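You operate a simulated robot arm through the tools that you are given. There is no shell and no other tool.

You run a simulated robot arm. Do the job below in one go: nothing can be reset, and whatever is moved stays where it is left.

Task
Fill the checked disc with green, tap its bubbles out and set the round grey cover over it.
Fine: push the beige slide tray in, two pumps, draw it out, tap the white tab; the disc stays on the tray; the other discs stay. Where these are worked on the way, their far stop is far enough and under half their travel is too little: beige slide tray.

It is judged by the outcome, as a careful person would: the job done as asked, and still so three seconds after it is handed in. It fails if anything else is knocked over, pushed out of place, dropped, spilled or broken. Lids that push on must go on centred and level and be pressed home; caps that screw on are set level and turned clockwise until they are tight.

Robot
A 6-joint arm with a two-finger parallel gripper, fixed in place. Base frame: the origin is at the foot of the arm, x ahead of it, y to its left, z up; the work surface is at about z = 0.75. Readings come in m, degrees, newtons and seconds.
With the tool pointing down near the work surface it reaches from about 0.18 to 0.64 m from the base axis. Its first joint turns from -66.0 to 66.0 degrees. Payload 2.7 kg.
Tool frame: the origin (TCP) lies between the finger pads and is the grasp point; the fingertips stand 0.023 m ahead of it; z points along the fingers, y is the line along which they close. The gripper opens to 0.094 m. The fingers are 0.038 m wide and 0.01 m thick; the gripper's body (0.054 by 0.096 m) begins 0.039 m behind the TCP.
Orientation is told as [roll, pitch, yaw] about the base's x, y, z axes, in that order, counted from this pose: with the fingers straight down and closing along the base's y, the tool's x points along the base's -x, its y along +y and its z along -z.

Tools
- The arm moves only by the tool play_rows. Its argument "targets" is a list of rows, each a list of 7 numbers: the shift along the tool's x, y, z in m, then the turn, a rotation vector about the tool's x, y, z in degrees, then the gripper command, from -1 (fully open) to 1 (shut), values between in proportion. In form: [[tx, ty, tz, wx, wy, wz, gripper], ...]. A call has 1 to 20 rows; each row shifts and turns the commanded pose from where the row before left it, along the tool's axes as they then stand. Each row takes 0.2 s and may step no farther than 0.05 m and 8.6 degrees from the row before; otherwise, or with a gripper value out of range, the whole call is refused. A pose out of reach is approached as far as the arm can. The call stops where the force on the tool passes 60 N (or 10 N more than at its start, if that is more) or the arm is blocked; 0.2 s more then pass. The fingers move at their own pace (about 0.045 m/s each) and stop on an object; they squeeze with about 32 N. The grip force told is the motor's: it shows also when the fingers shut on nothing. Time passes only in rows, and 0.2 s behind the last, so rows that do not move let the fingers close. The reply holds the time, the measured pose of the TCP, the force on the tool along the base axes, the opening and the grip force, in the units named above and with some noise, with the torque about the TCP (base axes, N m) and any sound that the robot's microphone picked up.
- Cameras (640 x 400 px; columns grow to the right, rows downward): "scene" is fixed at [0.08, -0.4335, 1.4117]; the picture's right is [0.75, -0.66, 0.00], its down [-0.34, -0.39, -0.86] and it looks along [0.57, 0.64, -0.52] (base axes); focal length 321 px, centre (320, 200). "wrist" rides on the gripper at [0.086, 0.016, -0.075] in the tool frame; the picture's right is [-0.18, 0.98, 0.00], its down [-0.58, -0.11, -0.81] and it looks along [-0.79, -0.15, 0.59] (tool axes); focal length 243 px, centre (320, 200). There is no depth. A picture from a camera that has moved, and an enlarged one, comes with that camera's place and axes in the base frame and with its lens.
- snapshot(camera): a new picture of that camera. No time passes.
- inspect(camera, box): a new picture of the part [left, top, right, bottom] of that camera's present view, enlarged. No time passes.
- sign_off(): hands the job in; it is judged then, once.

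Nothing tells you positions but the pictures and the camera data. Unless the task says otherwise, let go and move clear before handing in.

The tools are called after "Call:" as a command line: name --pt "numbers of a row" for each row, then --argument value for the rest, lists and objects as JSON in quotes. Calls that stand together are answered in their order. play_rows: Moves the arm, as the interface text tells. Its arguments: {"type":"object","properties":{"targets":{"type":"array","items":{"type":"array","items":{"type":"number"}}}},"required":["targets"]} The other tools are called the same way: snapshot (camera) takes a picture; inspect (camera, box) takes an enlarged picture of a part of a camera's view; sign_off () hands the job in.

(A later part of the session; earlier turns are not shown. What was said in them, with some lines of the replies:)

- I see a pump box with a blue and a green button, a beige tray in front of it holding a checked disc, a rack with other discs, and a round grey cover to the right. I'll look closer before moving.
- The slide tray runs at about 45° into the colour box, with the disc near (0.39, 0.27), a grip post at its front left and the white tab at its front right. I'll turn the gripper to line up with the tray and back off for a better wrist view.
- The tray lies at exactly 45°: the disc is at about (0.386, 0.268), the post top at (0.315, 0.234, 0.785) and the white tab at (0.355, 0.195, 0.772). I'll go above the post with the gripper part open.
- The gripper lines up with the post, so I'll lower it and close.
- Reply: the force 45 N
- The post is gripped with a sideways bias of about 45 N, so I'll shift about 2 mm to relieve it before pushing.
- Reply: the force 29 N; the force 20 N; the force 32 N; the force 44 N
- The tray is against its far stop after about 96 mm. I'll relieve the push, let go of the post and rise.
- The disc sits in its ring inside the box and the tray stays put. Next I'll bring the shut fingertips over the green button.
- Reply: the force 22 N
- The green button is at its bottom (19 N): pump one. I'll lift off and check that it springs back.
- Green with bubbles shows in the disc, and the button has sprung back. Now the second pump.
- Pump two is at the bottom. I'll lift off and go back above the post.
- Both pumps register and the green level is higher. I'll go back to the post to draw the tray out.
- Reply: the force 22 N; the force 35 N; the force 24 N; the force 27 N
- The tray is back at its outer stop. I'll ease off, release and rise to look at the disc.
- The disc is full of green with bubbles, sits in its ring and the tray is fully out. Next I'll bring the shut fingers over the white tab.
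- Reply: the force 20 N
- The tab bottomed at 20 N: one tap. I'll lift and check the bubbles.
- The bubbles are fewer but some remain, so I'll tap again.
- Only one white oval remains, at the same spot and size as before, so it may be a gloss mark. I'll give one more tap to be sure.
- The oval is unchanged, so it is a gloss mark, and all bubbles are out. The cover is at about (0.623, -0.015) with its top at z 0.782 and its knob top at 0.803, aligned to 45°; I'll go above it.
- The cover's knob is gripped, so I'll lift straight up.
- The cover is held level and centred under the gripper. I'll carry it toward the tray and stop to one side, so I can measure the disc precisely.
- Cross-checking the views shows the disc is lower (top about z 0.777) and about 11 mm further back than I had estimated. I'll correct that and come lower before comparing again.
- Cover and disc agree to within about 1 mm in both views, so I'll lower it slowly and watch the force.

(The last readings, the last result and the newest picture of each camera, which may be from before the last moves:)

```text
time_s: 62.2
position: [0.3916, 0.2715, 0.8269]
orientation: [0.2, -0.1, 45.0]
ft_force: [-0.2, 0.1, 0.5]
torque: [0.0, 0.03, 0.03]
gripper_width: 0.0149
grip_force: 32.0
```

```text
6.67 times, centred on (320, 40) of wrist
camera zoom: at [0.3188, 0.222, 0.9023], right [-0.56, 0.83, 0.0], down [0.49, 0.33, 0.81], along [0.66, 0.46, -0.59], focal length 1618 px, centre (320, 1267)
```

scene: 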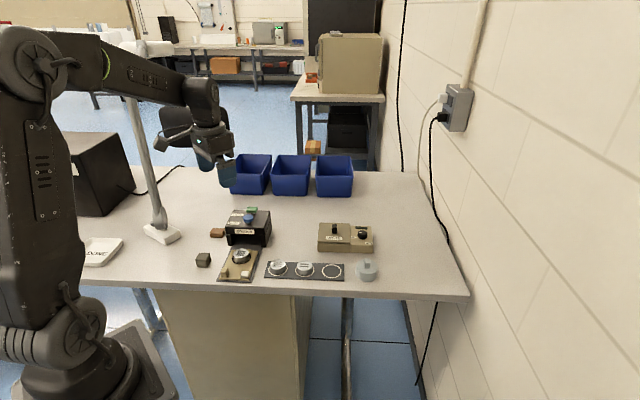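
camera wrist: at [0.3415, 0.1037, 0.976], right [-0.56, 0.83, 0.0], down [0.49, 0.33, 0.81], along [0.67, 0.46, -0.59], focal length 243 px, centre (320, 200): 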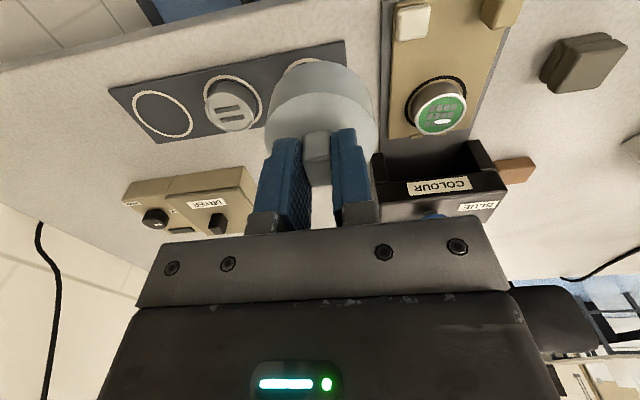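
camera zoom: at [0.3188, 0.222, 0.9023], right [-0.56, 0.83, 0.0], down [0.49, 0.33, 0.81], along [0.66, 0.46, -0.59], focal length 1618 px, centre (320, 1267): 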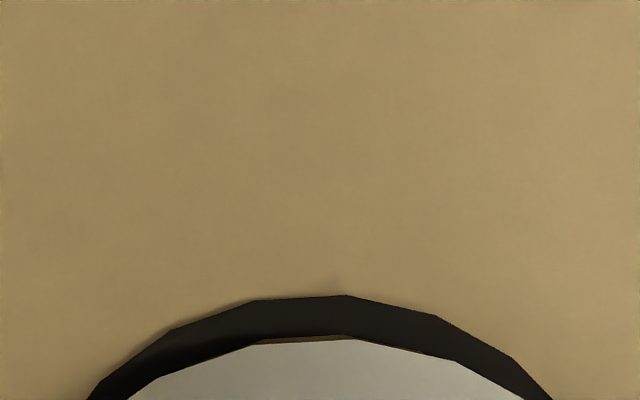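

The cover is going over the disc without contact. Combining both views puts it about 2.5 mm too far toward the box, so I'll shift it back and recheck.

Call:
play_rows --pt "0.0012 0 0 0 0 0 1" --pt "0.0013 0 0 0 0 0 1" --pt "0 0 0 0 0 0 1" --pt "0 0 0 0 0 0 1"

Call:
inspect --camera "scene" --box '[234, 244, 256, 266]'

Call:
inspect --camera "wrist" --box '[280, 10, 360, 70]'

```text
time_s: 63.2
position: [0.3894, 0.2702, 0.826]
orientation: [0.1, 0.1, 45.0]
ft_force: [-0.5, 0.3, 0.2]
torque: [0.02, 0.01, 0.04]
gripper_width: 0.0148
grip_force: 32.4
```

```text
16.00 times, centred on (245, 255) of scene
camera zoom: at [0.08, -0.4335, 1.4117], right [0.75, -0.66, 0.0], down [-0.34, -0.39, -0.86], along [0.57, 0.64, -0.52], focal length 5130 px, centre (1520, -680)
```

zoom: 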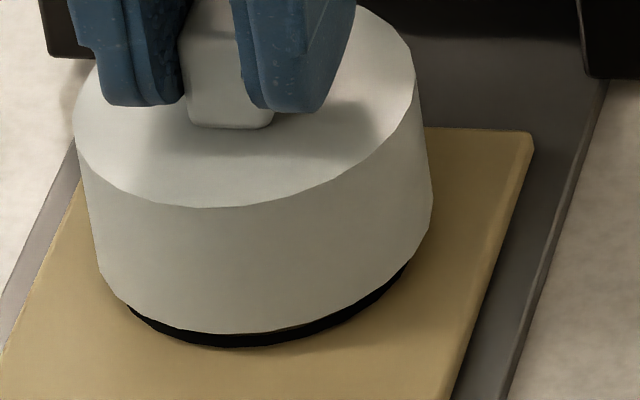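

```text
6.67 times, centred on (320, 40) of wrist
camera zoom: at [0.3165, 0.2203, 0.9021], right [-0.56, 0.83, 0.0], down [0.49, 0.33, 0.81], along [0.66, 0.46, -0.59], focal length 1618 px, centre (320, 1267)
```

zoom: 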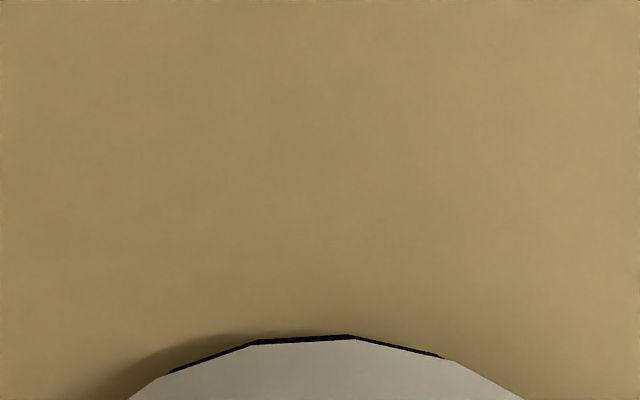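

It's well centred now. I'll lower it the last few millimetres until it seats.

Call:
play_rows --pt "0 0 0.002 0 0 0 1" --pt "0 0 0.002 0 0 0 1" --pt "0 0 0.001 0 0 0 1" --pt "0 0 0 0 0 0 1"

```text
time_s: 64.2
position: [0.3914, 0.2712, 0.822]
orientation: [0.2, 0.0, 44.9]
ft_force: [-0.4, 0.2, 0.0]
torque: [0.01, -0.03, 0.01]
gripper_width: 0.0146
grip_force: 31.8
```

Call:
play_rows --pt "0 0 0.001 0 0 0 1" --pt "0 0 0.001 0 0 0 1" --pt "0 0 0.001 0 0 0 1" --pt "0 0 0 0 0 0 1"

Call:
inspect --camera "scene" --box '[234, 244, 256, 266]'

```text
time_s: 65.2
position: [0.3913, 0.2723, 0.8212]
orientation: [0.0, -0.4, 45.0]
ft_force: [-1.6, 1.8, 21.0]
torque: [-0.33, 0.36, -0.03]
gripper_width: 0.0146
grip_force: 31.5
```

```text
16.00 times, centred on (245, 255) of scene
camera zoom: at [0.0797, -0.4336, 1.4116], right [0.75, -0.66, 0.0], down [-0.34, -0.39, -0.86], along [0.57, 0.64, -0.52], focal length 5130 px, centre (1520, -680)
```

zoom: 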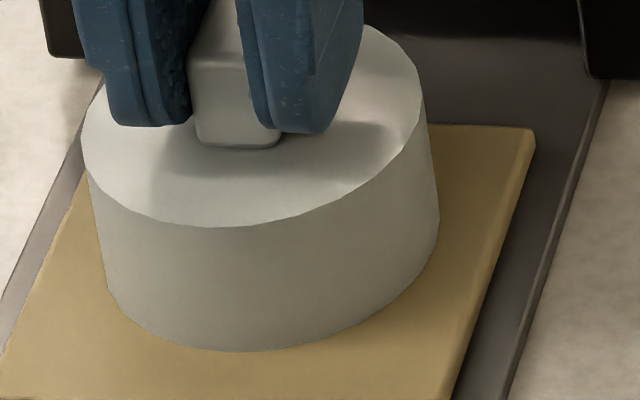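

Call:
inspect --camera "wrist" --box '[240, 10, 400, 150]'

Call:
inspect --camera "scene" --box '[225, 235, 270, 275]'

```text
2.86 times, centred on (320, 80) of wrist
camera zoom: at [0.3175, 0.2212, 0.8956], right [-0.57, 0.82, 0.0], down [0.49, 0.33, 0.81], along [0.67, 0.46, -0.59], focal length 693 px, centre (320, 543)
```

zoom: 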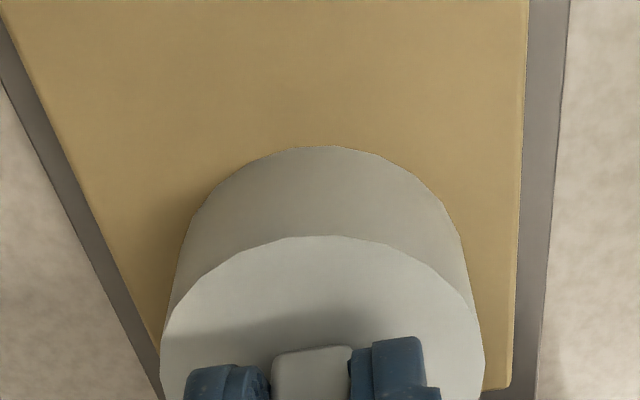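

```text
10.00 times, centred on (248, 255) of scene
camera zoom: at [0.0797, -0.4336, 1.4116], right [0.75, -0.66, 0.0], down [-0.34, -0.39, -0.86], along [0.57, 0.64, -0.52], focal length 3206 px, centre (1045, -350)
```

zoom: 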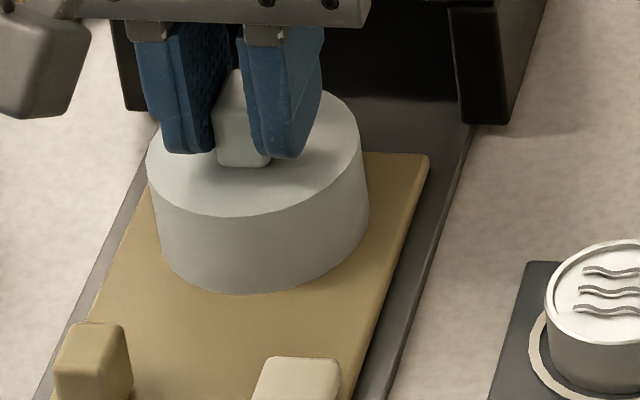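

Call:
play_rows --pt "0 0 0.001 0 0 0 1" --pt "0 0 0 0 0 0 1"

```text
time_s: 65.8
position: [0.3916, 0.2723, 0.8198]
orientation: [0.0, -0.5, 44.9]
ft_force: [-3.9, 3.8, 30.7]
torque: [0.09, 0.03, -0.03]
gripper_width: 0.0147
grip_force: 31.4
```

The seating is firm at 31 N. I'll ease off, open gently, rise and check the cover's position.

Call:
play_rows --pt "0 0 -0.0015 0 0 0 1" --pt "0 0 -0.0015 0 0 0 1" --pt "0 0 0 0 0 0 0.6" --pt "0 0 0 0 0 0 0.4" --pt "0 0 0 0 0 0 0.2" --pt "0 0 0 0 0 0 0.2" --pt "0 0 -0.01 0 0 0 0.2" --pt "0 0 -0.03 0 0 0 0.2" --pt "0 0 -0.03 0 0 0 0.2" --pt "0.02 0 -0.03 0 0 0 0.2" --pt "0 0 0 0 0 0 0.2"

Call:
inspect --camera "scene" --box '[234, 244, 256, 266]'

Call:
inspect --camera "wrist" --box '[230, 40, 410, 200]'

```text
time_s: 68.2
position: [0.3765, 0.2558, 0.9227]
orientation: [0.1, 0.1, 45.0]
ft_force: [0.5, 0.5, 0.1]
torque: [0.02, 0.05, -0.01]
gripper_width: 0.0378
grip_force: 0.2
```

```text
16.00 times, centred on (245, 255) of scene
camera zoom: at [0.0799, -0.4335, 1.4117], right [0.75, -0.66, 0.0], down [-0.34, -0.39, -0.86], along [0.57, 0.64, -0.52], focal length 5130 px, centre (1520, -680)
```

zoom: 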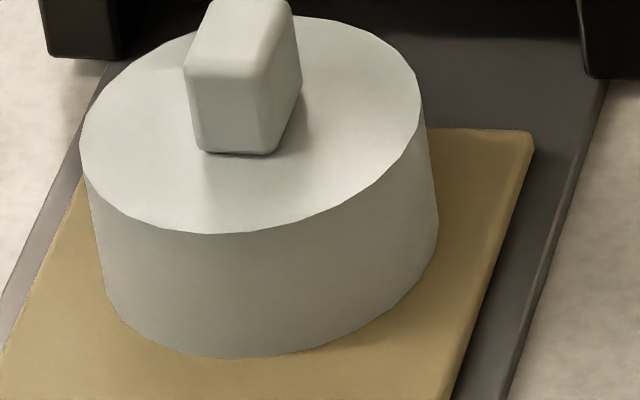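

```text
2.50 times, centred on (320, 120) of wrist
camera zoom: at [0.3021, 0.2059, 0.9973], right [-0.56, 0.83, 0.0], down [0.49, 0.33, 0.81], along [0.66, 0.46, -0.59], focal length 606 px, centre (320, 400)
```

zoom: 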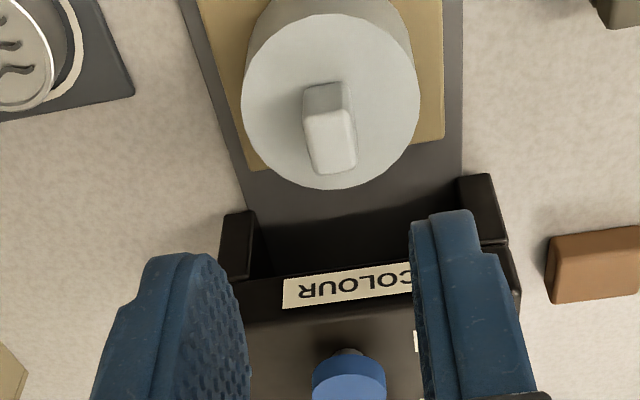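

The cover sits flat and centred within about 1 mm. I'll press it home with shut fingers on the knob.

Call:
play_rows --pt "-0.01 0 0 0 0 0 1" --pt "-0.01 0 0 0 0 0 1" --pt "0 0 0.01 0 0 0 1" --pt "0 0 0.03 0 0 0 1" --pt "0 0 0.025 0 0 0 1" --pt "0 0 0.01 0 0 0 1" --pt "0 0 0 0 0 0 1"

Call:
inspect --camera "scene" --box '[225, 235, 270, 275]'

Call:
inspect --camera "wrist" --box '[240, 10, 400, 170]'

```text
time_s: 69.8
position: [0.3896, 0.2702, 0.8455]
orientation: [0.1, 0.1, 44.9]
ft_force: [0.3, 0.2, 0.3]
torque: [0.04, 0.0, -0.02]
gripper_width: 0.0
grip_force: 31.7
```

```text
10.00 times, centred on (248, 255) of scene
camera zoom: at [0.08, -0.4335, 1.4117], right [0.75, -0.66, 0.0], down [-0.34, -0.39, -0.86], along [0.57, 0.64, -0.52], focal length 3206 px, centre (1045, -350)
```

zoom: 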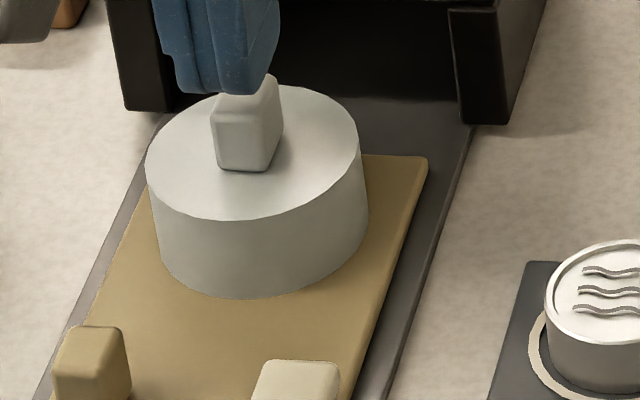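

```text
2.50 times, centred on (320, 90) of wrist
camera zoom: at [0.3161, 0.2204, 0.9205], right [-0.56, 0.83, 0.0], down [0.49, 0.33, 0.81], along [0.66, 0.46, -0.59], focal length 606 px, centre (320, 475)
```

zoom: 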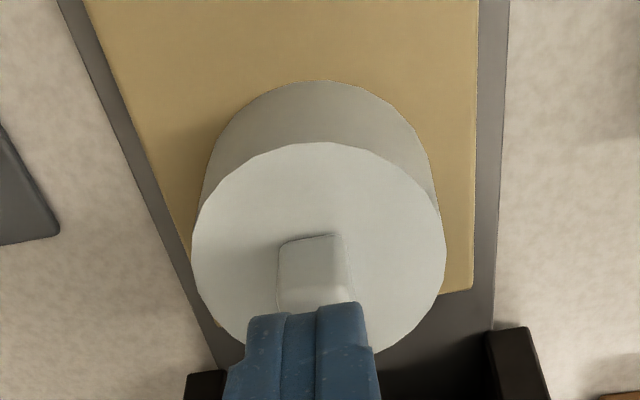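

Call:
play_rows --pt "0 0 0.003 0 0 0 1" --pt "0 0 0.003 0 0 0 1" --pt "0 0 0.002 0 0 0 1" --pt "0 0 0.002 0 0 0 1" --pt "0 0 0 0 0 0 1"

```text
time_s: 71.0
position: [0.3921, 0.2724, 0.8367]
orientation: [0.0, -0.4, 45.0]
ft_force: [-0.6, 2.0, 17.2]
torque: [0.01, 0.04, -0.07]
gripper_width: 0.0
grip_force: 32.7
```

Call:
play_rows --pt "0 0 0.001 0 0 0 1" --pt "0 0 0.001 0 0 0 1" --pt "0 0 0 0 0 0 1"

```text
time_s: 71.8
position: [0.392, 0.2723, 0.8366]
orientation: [-0.1, -0.5, 45.1]
ft_force: [-4.6, 6.4, 36.8]
torque: [0.1, 0.13, 0.02]
gripper_width: 0.0
grip_force: 31.7
```

The cover is solidly home: 37 N with no further travel. I'll retreat upward and do a final check.

Call:
play_rows --pt "0 0 -0.004 0 0 0 1" --pt "0 0 -0.02 0 0 0 1" --pt "0 0 -0.04 0 0 0 1" --pt "0.02 0 -0.04 0 0 0 0.5" --pt "0.04 0 -0.04 0 0 0 0" --pt "0.04 0 -0.02 0 0 0 0" --pt "0 0 0 0 0 0 0"

Call:
snapshot --camera "scene"

Call:
inspect --camera "scene" --box '[200, 195, 300, 285]'

Call:
inspect --camera "scene" --box '[234, 244, 256, 266]'

Call:
snapshot --camera "wrist"

```text
refused: row 5 steps farther than a row can; nothing moved
```

```text
taken
```

scene: 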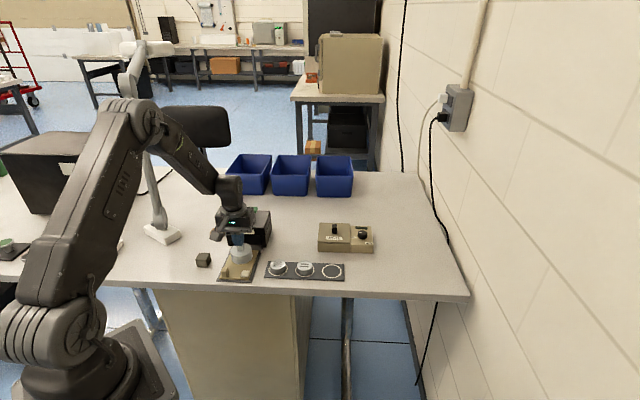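

```text
4.44 times, centred on (250, 240) of scene
camera zoom: at [0.0794, -0.4337, 1.4116], right [0.75, -0.66, 0.0], down [-0.34, -0.39, -0.86], along [0.57, 0.64, -0.52], focal length 1425 px, centre (631, 22)
```

zoom: 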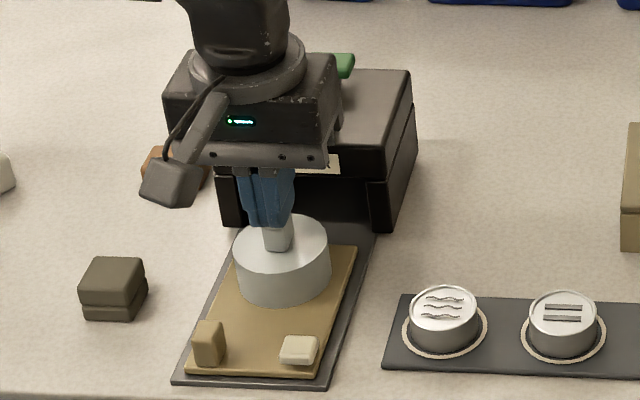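

```text
16.00 times, centred on (245, 255) of scene
camera zoom: at [0.0794, -0.4337, 1.4116], right [0.75, -0.66, 0.0], down [-0.34, -0.39, -0.86], along [0.57, 0.64, -0.52], focal length 5130 px, centre (1520, -680)
```

zoom: 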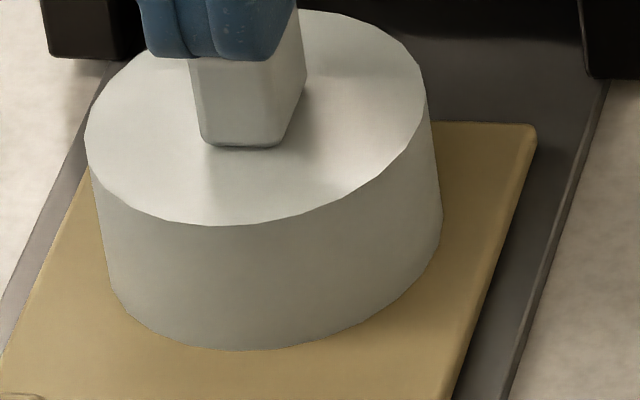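

```text
taken
camera wrist: at [0.3176, 0.2216, 0.911], right [-0.57, 0.82, 0.0], down [0.48, 0.33, 0.81], along [0.67, 0.46, -0.58], focal length 243 px, centre (320, 200)
```

wrist: 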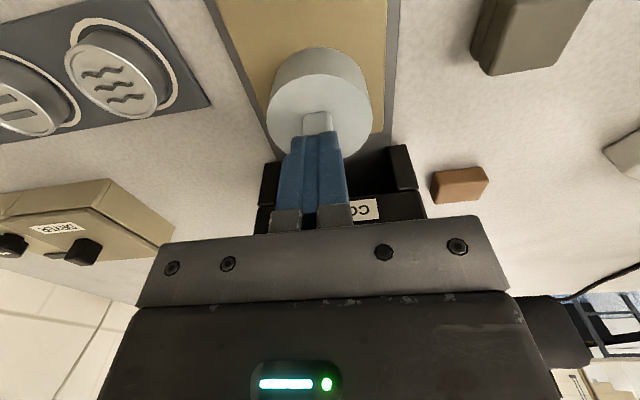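

One row was too long, so that call was refused. I'll retreat in smaller steps.

Call:
play_rows --pt "0 0 -0.004 0 0 0 1" --pt "0 0 -0.02 0 0 0 1" --pt "0 0 -0.04 0 0 0 1" --pt "0.02 0 -0.04 0 0 0 0.5" --pt "0.03 0 -0.03 0 0 0 0" --pt "0.03 0 -0.02 0 0 0 0" --pt "0.03 0 0 0 0 0 0" --pt "0 0 0 0 0 0 0"

Call:
inspect --camera "scene" --box '[200, 195, 300, 285]'

Call:
inspect --camera "scene" --box '[234, 244, 256, 266]'

Call:
snapshot --camera "wrist"

```text
time_s: 73.6
position: [0.3146, 0.1915, 0.9846]
orientation: [0.1, 0.0, 44.9]
ft_force: [0.3, -0.3, -0.4]
torque: [-0.01, -0.02, 0.01]
gripper_width: 0.0471
grip_force: 0.1
```

```text
4.44 times, centred on (250, 240) of scene
camera zoom: at [0.0799, -0.4335, 1.4117], right [0.75, -0.66, 0.0], down [-0.34, -0.39, -0.86], along [0.57, 0.64, -0.52], focal length 1425 px, centre (631, 22)
```

zoom: 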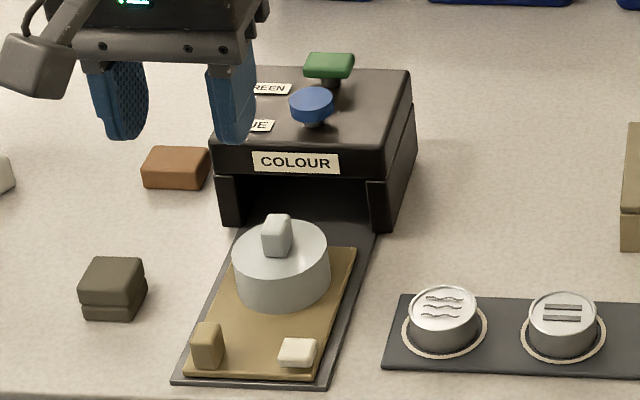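

```text
16.00 times, centred on (245, 255) of scene
camera zoom: at [0.0799, -0.4335, 1.4117], right [0.75, -0.66, 0.0], down [-0.34, -0.39, -0.86], along [0.57, 0.64, -0.52], focal length 5130 px, centre (1520, -680)
```

zoom: 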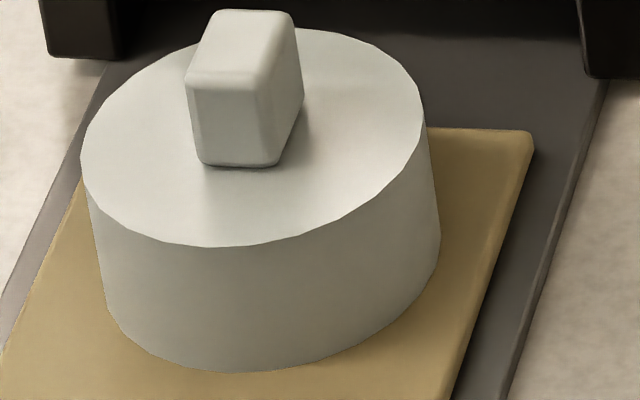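

```text
taken
camera wrist: at [0.2412, 0.1422, 1.06], right [-0.56, 0.83, 0.0], down [0.49, 0.33, 0.81], along [0.66, 0.46, -0.59], focal length 243 px, centre (320, 200)
```

wrist: 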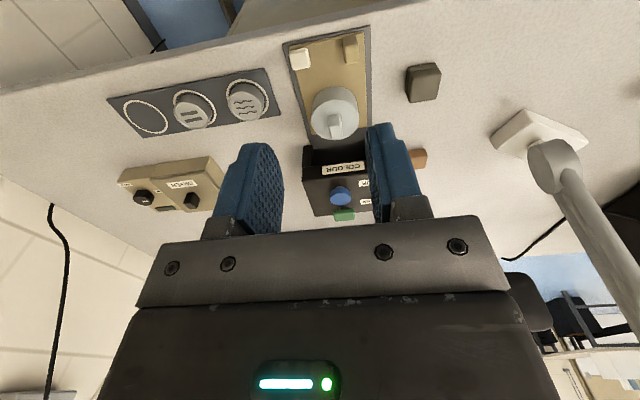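

Call:
inspect --camera "wrist" --box '[270, 20, 390, 150]'

Call:
inspect --camera "scene" --box '[232, 244, 258, 272]'

```text
3.08 times, centred on (330, 85) of wrist
camera zoom: at [0.2412, 0.1422, 1.06], right [-0.56, 0.83, 0.0], down [0.49, 0.33, 0.81], along [0.66, 0.46, -0.59], focal length 746 px, centre (289, 554)
```

zoom: 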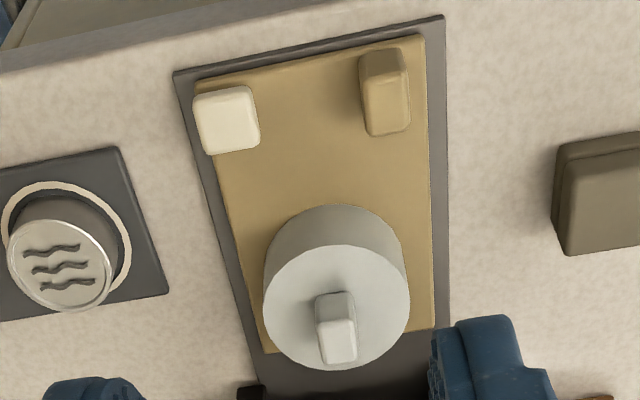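

```text
14.29 times, centred on (245, 258) of scene
camera zoom: at [0.0799, -0.4335, 1.4117], right [0.75, -0.66, 0.0], down [-0.34, -0.39, -0.86], along [0.57, 0.64, -0.52], focal length 4581 px, centre (1391, -629)
```

zoom: 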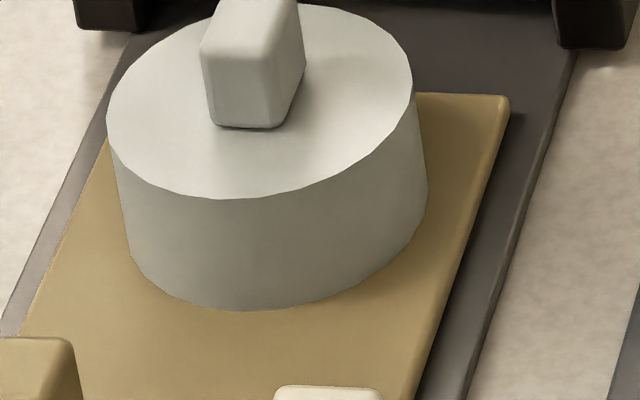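

The press dragged the cover about 3 to 4 mm toward the front. I'll grip the knob again, lift slightly to check the disc, and re-seat it centred with less force.

Call:
play_rows --pt "-0.036 0 0 0 0 0 0" --pt "-0.036 0.001 0 0 0 0 0" --pt "-0.036 0 0.02 0 0 0 0" --pt "0 0 0.04 0 0 0 0" --pt "0 0 0.04 0 0 0 0" --pt "0 0 0.02 0 0 0 0" --pt "0 0 0.02 0 0 0 0" --pt "0 0 0 0 0 0 0"

Call:
inspect --camera "scene" --box '[225, 235, 270, 275]'

Call:
inspect --camera "wrist" --box '[220, 30, 420, 210]'

```text
time_s: 75.4
position: [0.3894, 0.2699, 0.8489]
orientation: [0.1, -0.1, 45.0]
ft_force: [-0.1, -0.5, -0.8]
torque: [0.0, 0.01, -0.02]
gripper_width: 0.0468
grip_force: 0.0
```

```text
10.00 times, centred on (248, 255) of scene
camera zoom: at [0.08, -0.4335, 1.4117], right [0.75, -0.66, 0.0], down [-0.34, -0.39, -0.86], along [0.57, 0.64, -0.52], focal length 3206 px, centre (1045, -350)
```

zoom: 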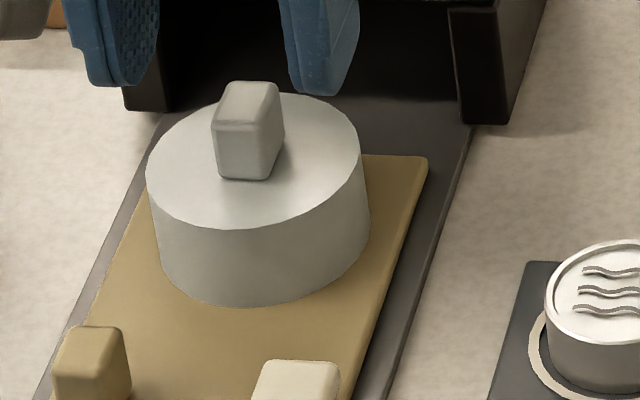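

```text
2.22 times, centred on (320, 120) of wrist
camera zoom: at [0.3146, 0.2194, 0.9229], right [-0.56, 0.83, 0.0], down [0.49, 0.33, 0.81], along [0.67, 0.46, -0.59], focal length 539 px, centre (320, 378)
```

zoom: 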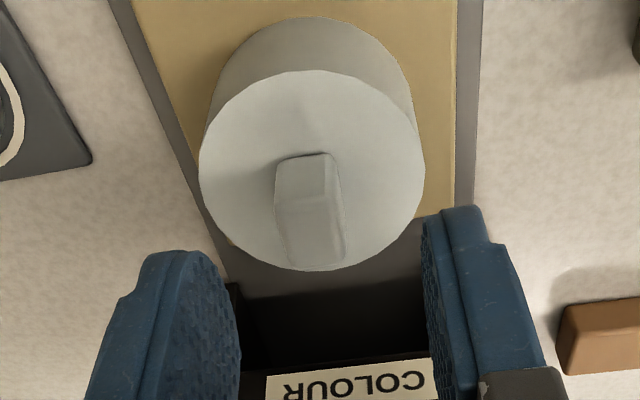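

Call:
play_rows --pt "-0.002 -0.001 0.015 0 0 0 0" --pt "0 0 0.01 0 0 0 0" --pt "0 0 0.002 0 0 0 0" --pt "0 0 0 0 0 0 0.3" --pt "0 0 0 0 0 0 0.6" --pt "0 0 0 0 0 0 0.8" --pt "0 0 0 0 0 0 1" --pt "0 0 0 0 0 0 1"

Call:
inspect --camera "scene" --box '[234, 244, 256, 266]'

Call:
inspect --camera "wrist" --box '[240, 10, 400, 150]'

```text
time_s: 77.2
position: [0.3899, 0.2713, 0.8209]
orientation: [0.1, 0.1, 44.9]
ft_force: [-0.2, -0.3, 0.3]
torque: [0.01, 0.04, -0.01]
gripper_width: 0.0149
grip_force: 32.0
```

```text
16.00 times, centred on (245, 255) of scene
camera zoom: at [0.08, -0.4335, 1.4117], right [0.75, -0.66, 0.0], down [-0.34, -0.39, -0.86], along [0.57, 0.64, -0.52], focal length 5130 px, centre (1520, -680)
```

zoom: 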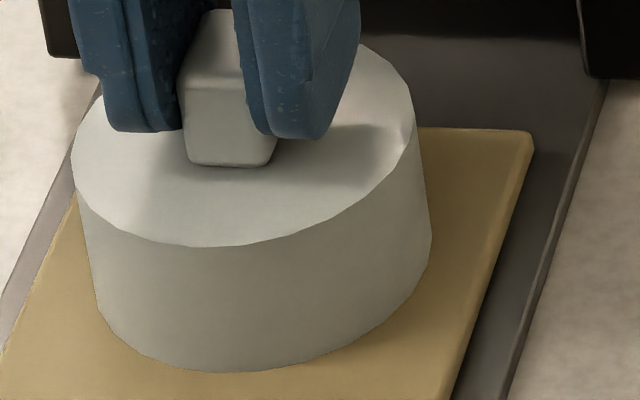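

```text
2.86 times, centred on (320, 80) of wrist
camera zoom: at [0.3167, 0.2206, 0.8957], right [-0.56, 0.83, 0.0], down [0.49, 0.33, 0.81], along [0.66, 0.46, -0.59], focal length 693 px, centre (320, 543)
```

zoom: 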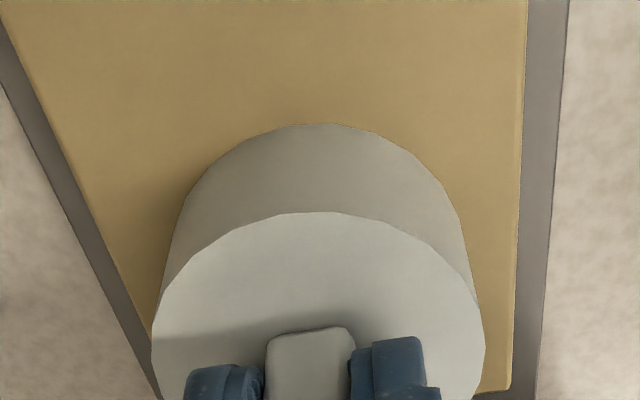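

Call:
play_rows --pt "0 0 -0.004 0 0 0 1" --pt "0 0 -0.008 0 0 0 1" --pt "0 0 -0.012 0 0 0 1" --pt "0 0 0 0 0 0 1" --pt "0 0 0 0 0 0 1"

Call:
inspect --camera "scene" --box '[234, 244, 256, 266]'

Call:
inspect --camera "wrist" --box '[280, 15, 360, 75]'

Call:
inspect --camera "wrist" --box '[240, 10, 400, 150]'

```text
time_s: 78.4
position: [0.3917, 0.2705, 0.845]
orientation: [0.2, 0.1, 45.0]
ft_force: [0.6, -0.4, -0.9]
torque: [0.0, -0.01, 0.01]
gripper_width: 0.0146
grip_force: 31.8
```

```text
16.00 times, centred on (245, 255) of scene
camera zoom: at [0.08, -0.4335, 1.4117], right [0.75, -0.66, 0.0], down [-0.34, -0.39, -0.86], along [0.57, 0.64, -0.52], focal length 5130 px, centre (1520, -680)
```

zoom: 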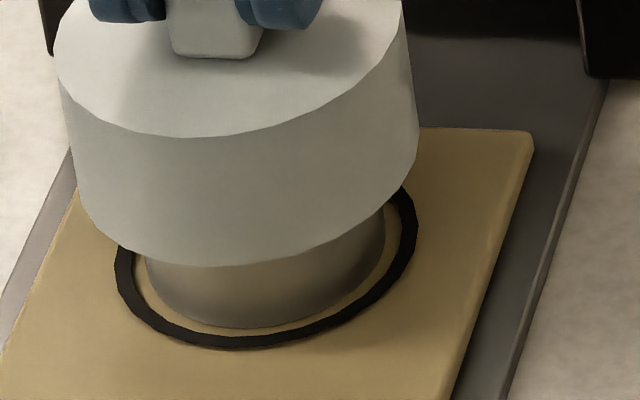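

```text
6.67 times, centred on (320, 45) of wrist
camera zoom: at [0.3174, 0.2208, 0.9206], right [-0.56, 0.83, 0.0], down [0.49, 0.33, 0.81], along [0.66, 0.46, -0.59], focal length 1618 px, centre (320, 1233)
```

zoom: 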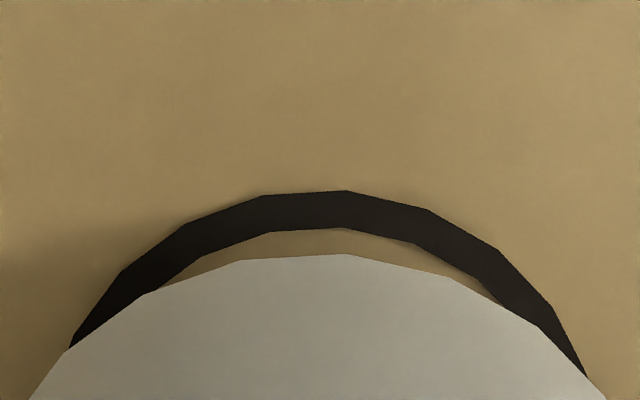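

```text
2.86 times, centred on (320, 80) of wrist
camera zoom: at [0.3174, 0.2208, 0.9206], right [-0.56, 0.83, 0.0], down [0.49, 0.33, 0.81], along [0.66, 0.46, -0.59], focal length 693 px, centre (320, 543)
```

zoom: 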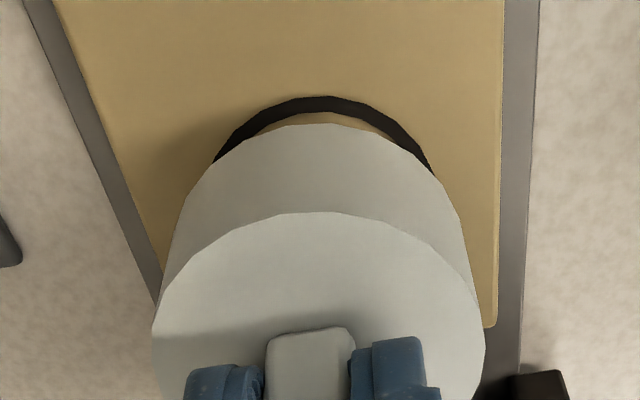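

The disc hasn't moved: the cover is a loose fit and had only slid. Both views say it needs 2.3 mm toward the box, so I'll shift and lower gently.

Call:
play_rows --pt "-0.0012 0 0 0 0 0 1" --pt "-0.0011 0 0 0 0 0 1" --pt "0 0 0.008 0 0 0 1" --pt "0 0 0.006 0 0 0 1" --pt "0 0 0.005 0 0 0 1" --pt "0 0 0.003 0 0 0 1" --pt "0 0 0 0 0 0 1" --pt "0 0 0 0 0 0 1"

Call:
inspect --camera "scene" --box '[234, 244, 256, 266]'

Call:
inspect --camera "wrist" --box '[240, 10, 400, 150]'

```text
time_s: 80.2
position: [0.3923, 0.2717, 0.8235]
orientation: [0.1, 0.0, 44.9]
ft_force: [0.6, 0.1, 0.1]
torque: [0.02, 0.02, 0.01]
gripper_width: 0.0147
grip_force: 32.4
```

```text
16.00 times, centred on (245, 255) of scene
camera zoom: at [0.08, -0.4335, 1.4117], right [0.75, -0.66, 0.0], down [-0.34, -0.39, -0.86], along [0.57, 0.64, -0.52], focal length 5130 px, centre (1520, -680)
```

zoom: 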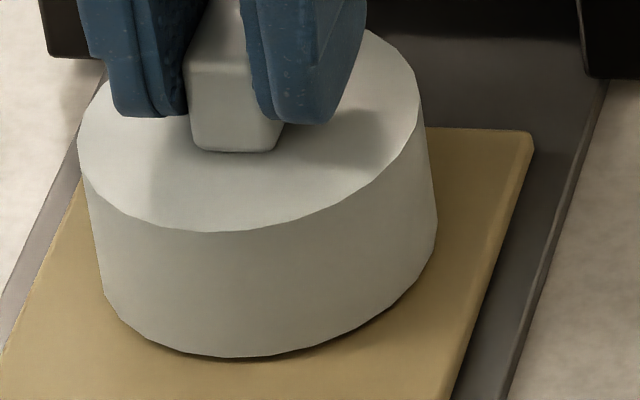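

```text
2.86 times, centred on (320, 80) of wrist
camera zoom: at [0.3187, 0.2213, 0.8977], right [-0.56, 0.83, 0.0], down [0.49, 0.33, 0.81], along [0.66, 0.46, -0.59], focal length 693 px, centre (320, 543)
```

zoom: 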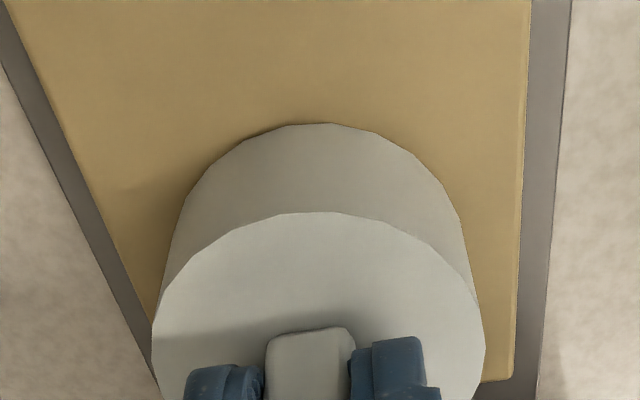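

Call:
play_rows --pt "-0.0007 0 0 0 0 0 1" --pt "0 0 0.001 0 0 0 1" --pt "0 0 0.001 0 0 0 1" --pt "0 0 0.0005 0 0 0 1" --pt "0 0 0 0 0 0 1"

```text
time_s: 81.4
position: [0.3929, 0.2729, 0.8207]
orientation: [0.1, 0.0, 45.0]
ft_force: [0.2, -0.3, 3.3]
torque: [-0.12, 0.05, 0.05]
gripper_width: 0.0147
grip_force: 32.1
```

Call:
play_rows --pt "0 0 0.0007 0 0 0 1" --pt "0 0 0 0 0 0 1"

Call:
play_rows --pt "0 0 -0.0008 0 0 0 1" --pt "0 0 0 0 0 0 0.8" --pt "0 0 0 0 0 0 0.6" --pt "0 0 0 0 0 0 0.4" --pt "0 0 0 0 0 0 0.2" --pt "0 0 0 0 0 0 0.2" --pt "0 0 -0.004 0 0 0 0.2" --pt "0 0 -0.016 0 0 0 0.2" --pt "0 0 -0.03 0 0 0 0.2" --pt "0 0 -0.03 0 0 0 0.2" --pt "0.02 0 -0.03 0 0 0 0.2" --pt "0.03 0 -0.02 0 0 0 0.2" --pt "0.03 0 0 0 0 0 0.2" --pt "0.03 0 0 0 0 0 0.2" --pt "0 0 0 0 0 0 0.2"

Call:
inspect --camera "scene" --box '[234, 244, 256, 266]'

Call:
inspect --camera "wrist" --box '[270, 20, 390, 150]'

Call:
snapshot --camera "scene"

```text
time_s: 82.0
position: [0.3933, 0.2736, 0.8197]
orientation: [0.0, -0.2, 45.1]
ft_force: [0.5, 0.0, 16.8]
torque: [-0.3, 0.27, 0.01]
gripper_width: 0.015
grip_force: 32.3
```

```text
time_s: 85.2
position: [0.3155, 0.1938, 0.9509]
orientation: [0.1, 0.0, 45.1]
ft_force: [0.7, -0.7, -0.2]
torque: [0.0, 0.01, 0.0]
gripper_width: 0.0379
grip_force: 0.0
```

```text
16.00 times, centred on (245, 255) of scene
camera zoom: at [0.0799, -0.4335, 1.4117], right [0.75, -0.66, 0.0], down [-0.34, -0.39, -0.86], along [0.57, 0.64, -0.52], focal length 5130 px, centre (1520, -680)
```

zoom: 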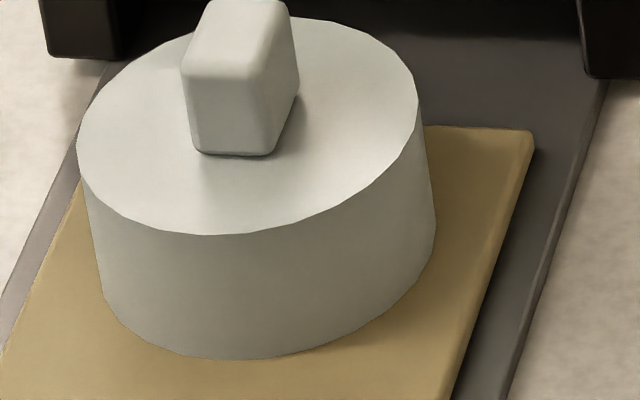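

```text
3.08 times, centred on (330, 85) of wrist
camera zoom: at [0.2416, 0.1431, 1.0265], right [-0.56, 0.83, 0.0], down [0.49, 0.33, 0.81], along [0.66, 0.46, -0.59], focal length 746 px, centre (289, 554)
```

zoom: 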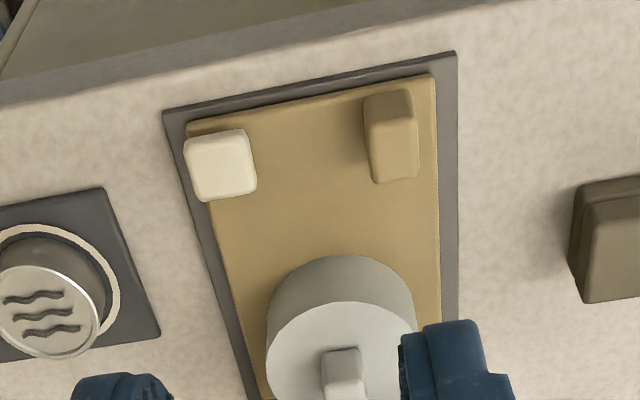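

```text
taken
```

scene: 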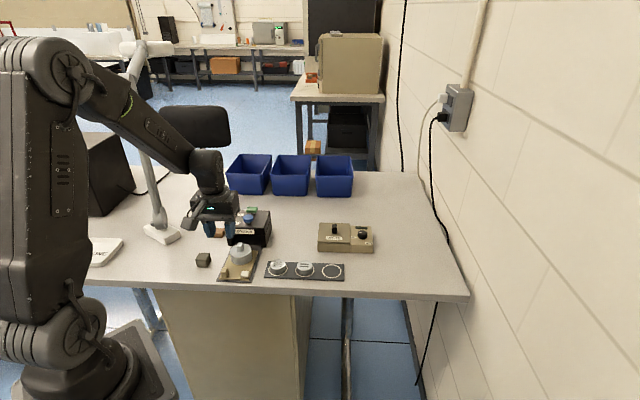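

The cover now sits flat and centred to within about 1 mm over the green-filled disc. The tray is fully out, the other discs haven't moved and the arm is clear, so I'm handing in.

Call:
sign_off

```text
The job is handed in.
```

The checked disc is filled with green, its bubbles are tapped out, and the grey cover sits level over it on the drawn-out tray. I have handed the job in.

- **Filling:** I pushed the beige tray to its far stop and pressed the green button fully down twice. I then drew the tray back to where it started.
- **Bubbles:** I tapped the white tab three times. The bubbles were gone after the second tap. A white oval stayed on the liquid and the third tap didn't change it, so I took it for a gloss mark.
- **Cover:** It fits loosely. Pressing on its knob at about 37 N slid it roughly 4 mm toward the front, so I lifted it and checked that the disc hadn't moved. I then set it down again at about 17 N. In the last picture it is flat on the tray and centred to within about 1 mm.

In the last pictures the other discs look unmoved, and I saw nothing knocked over or spilled.
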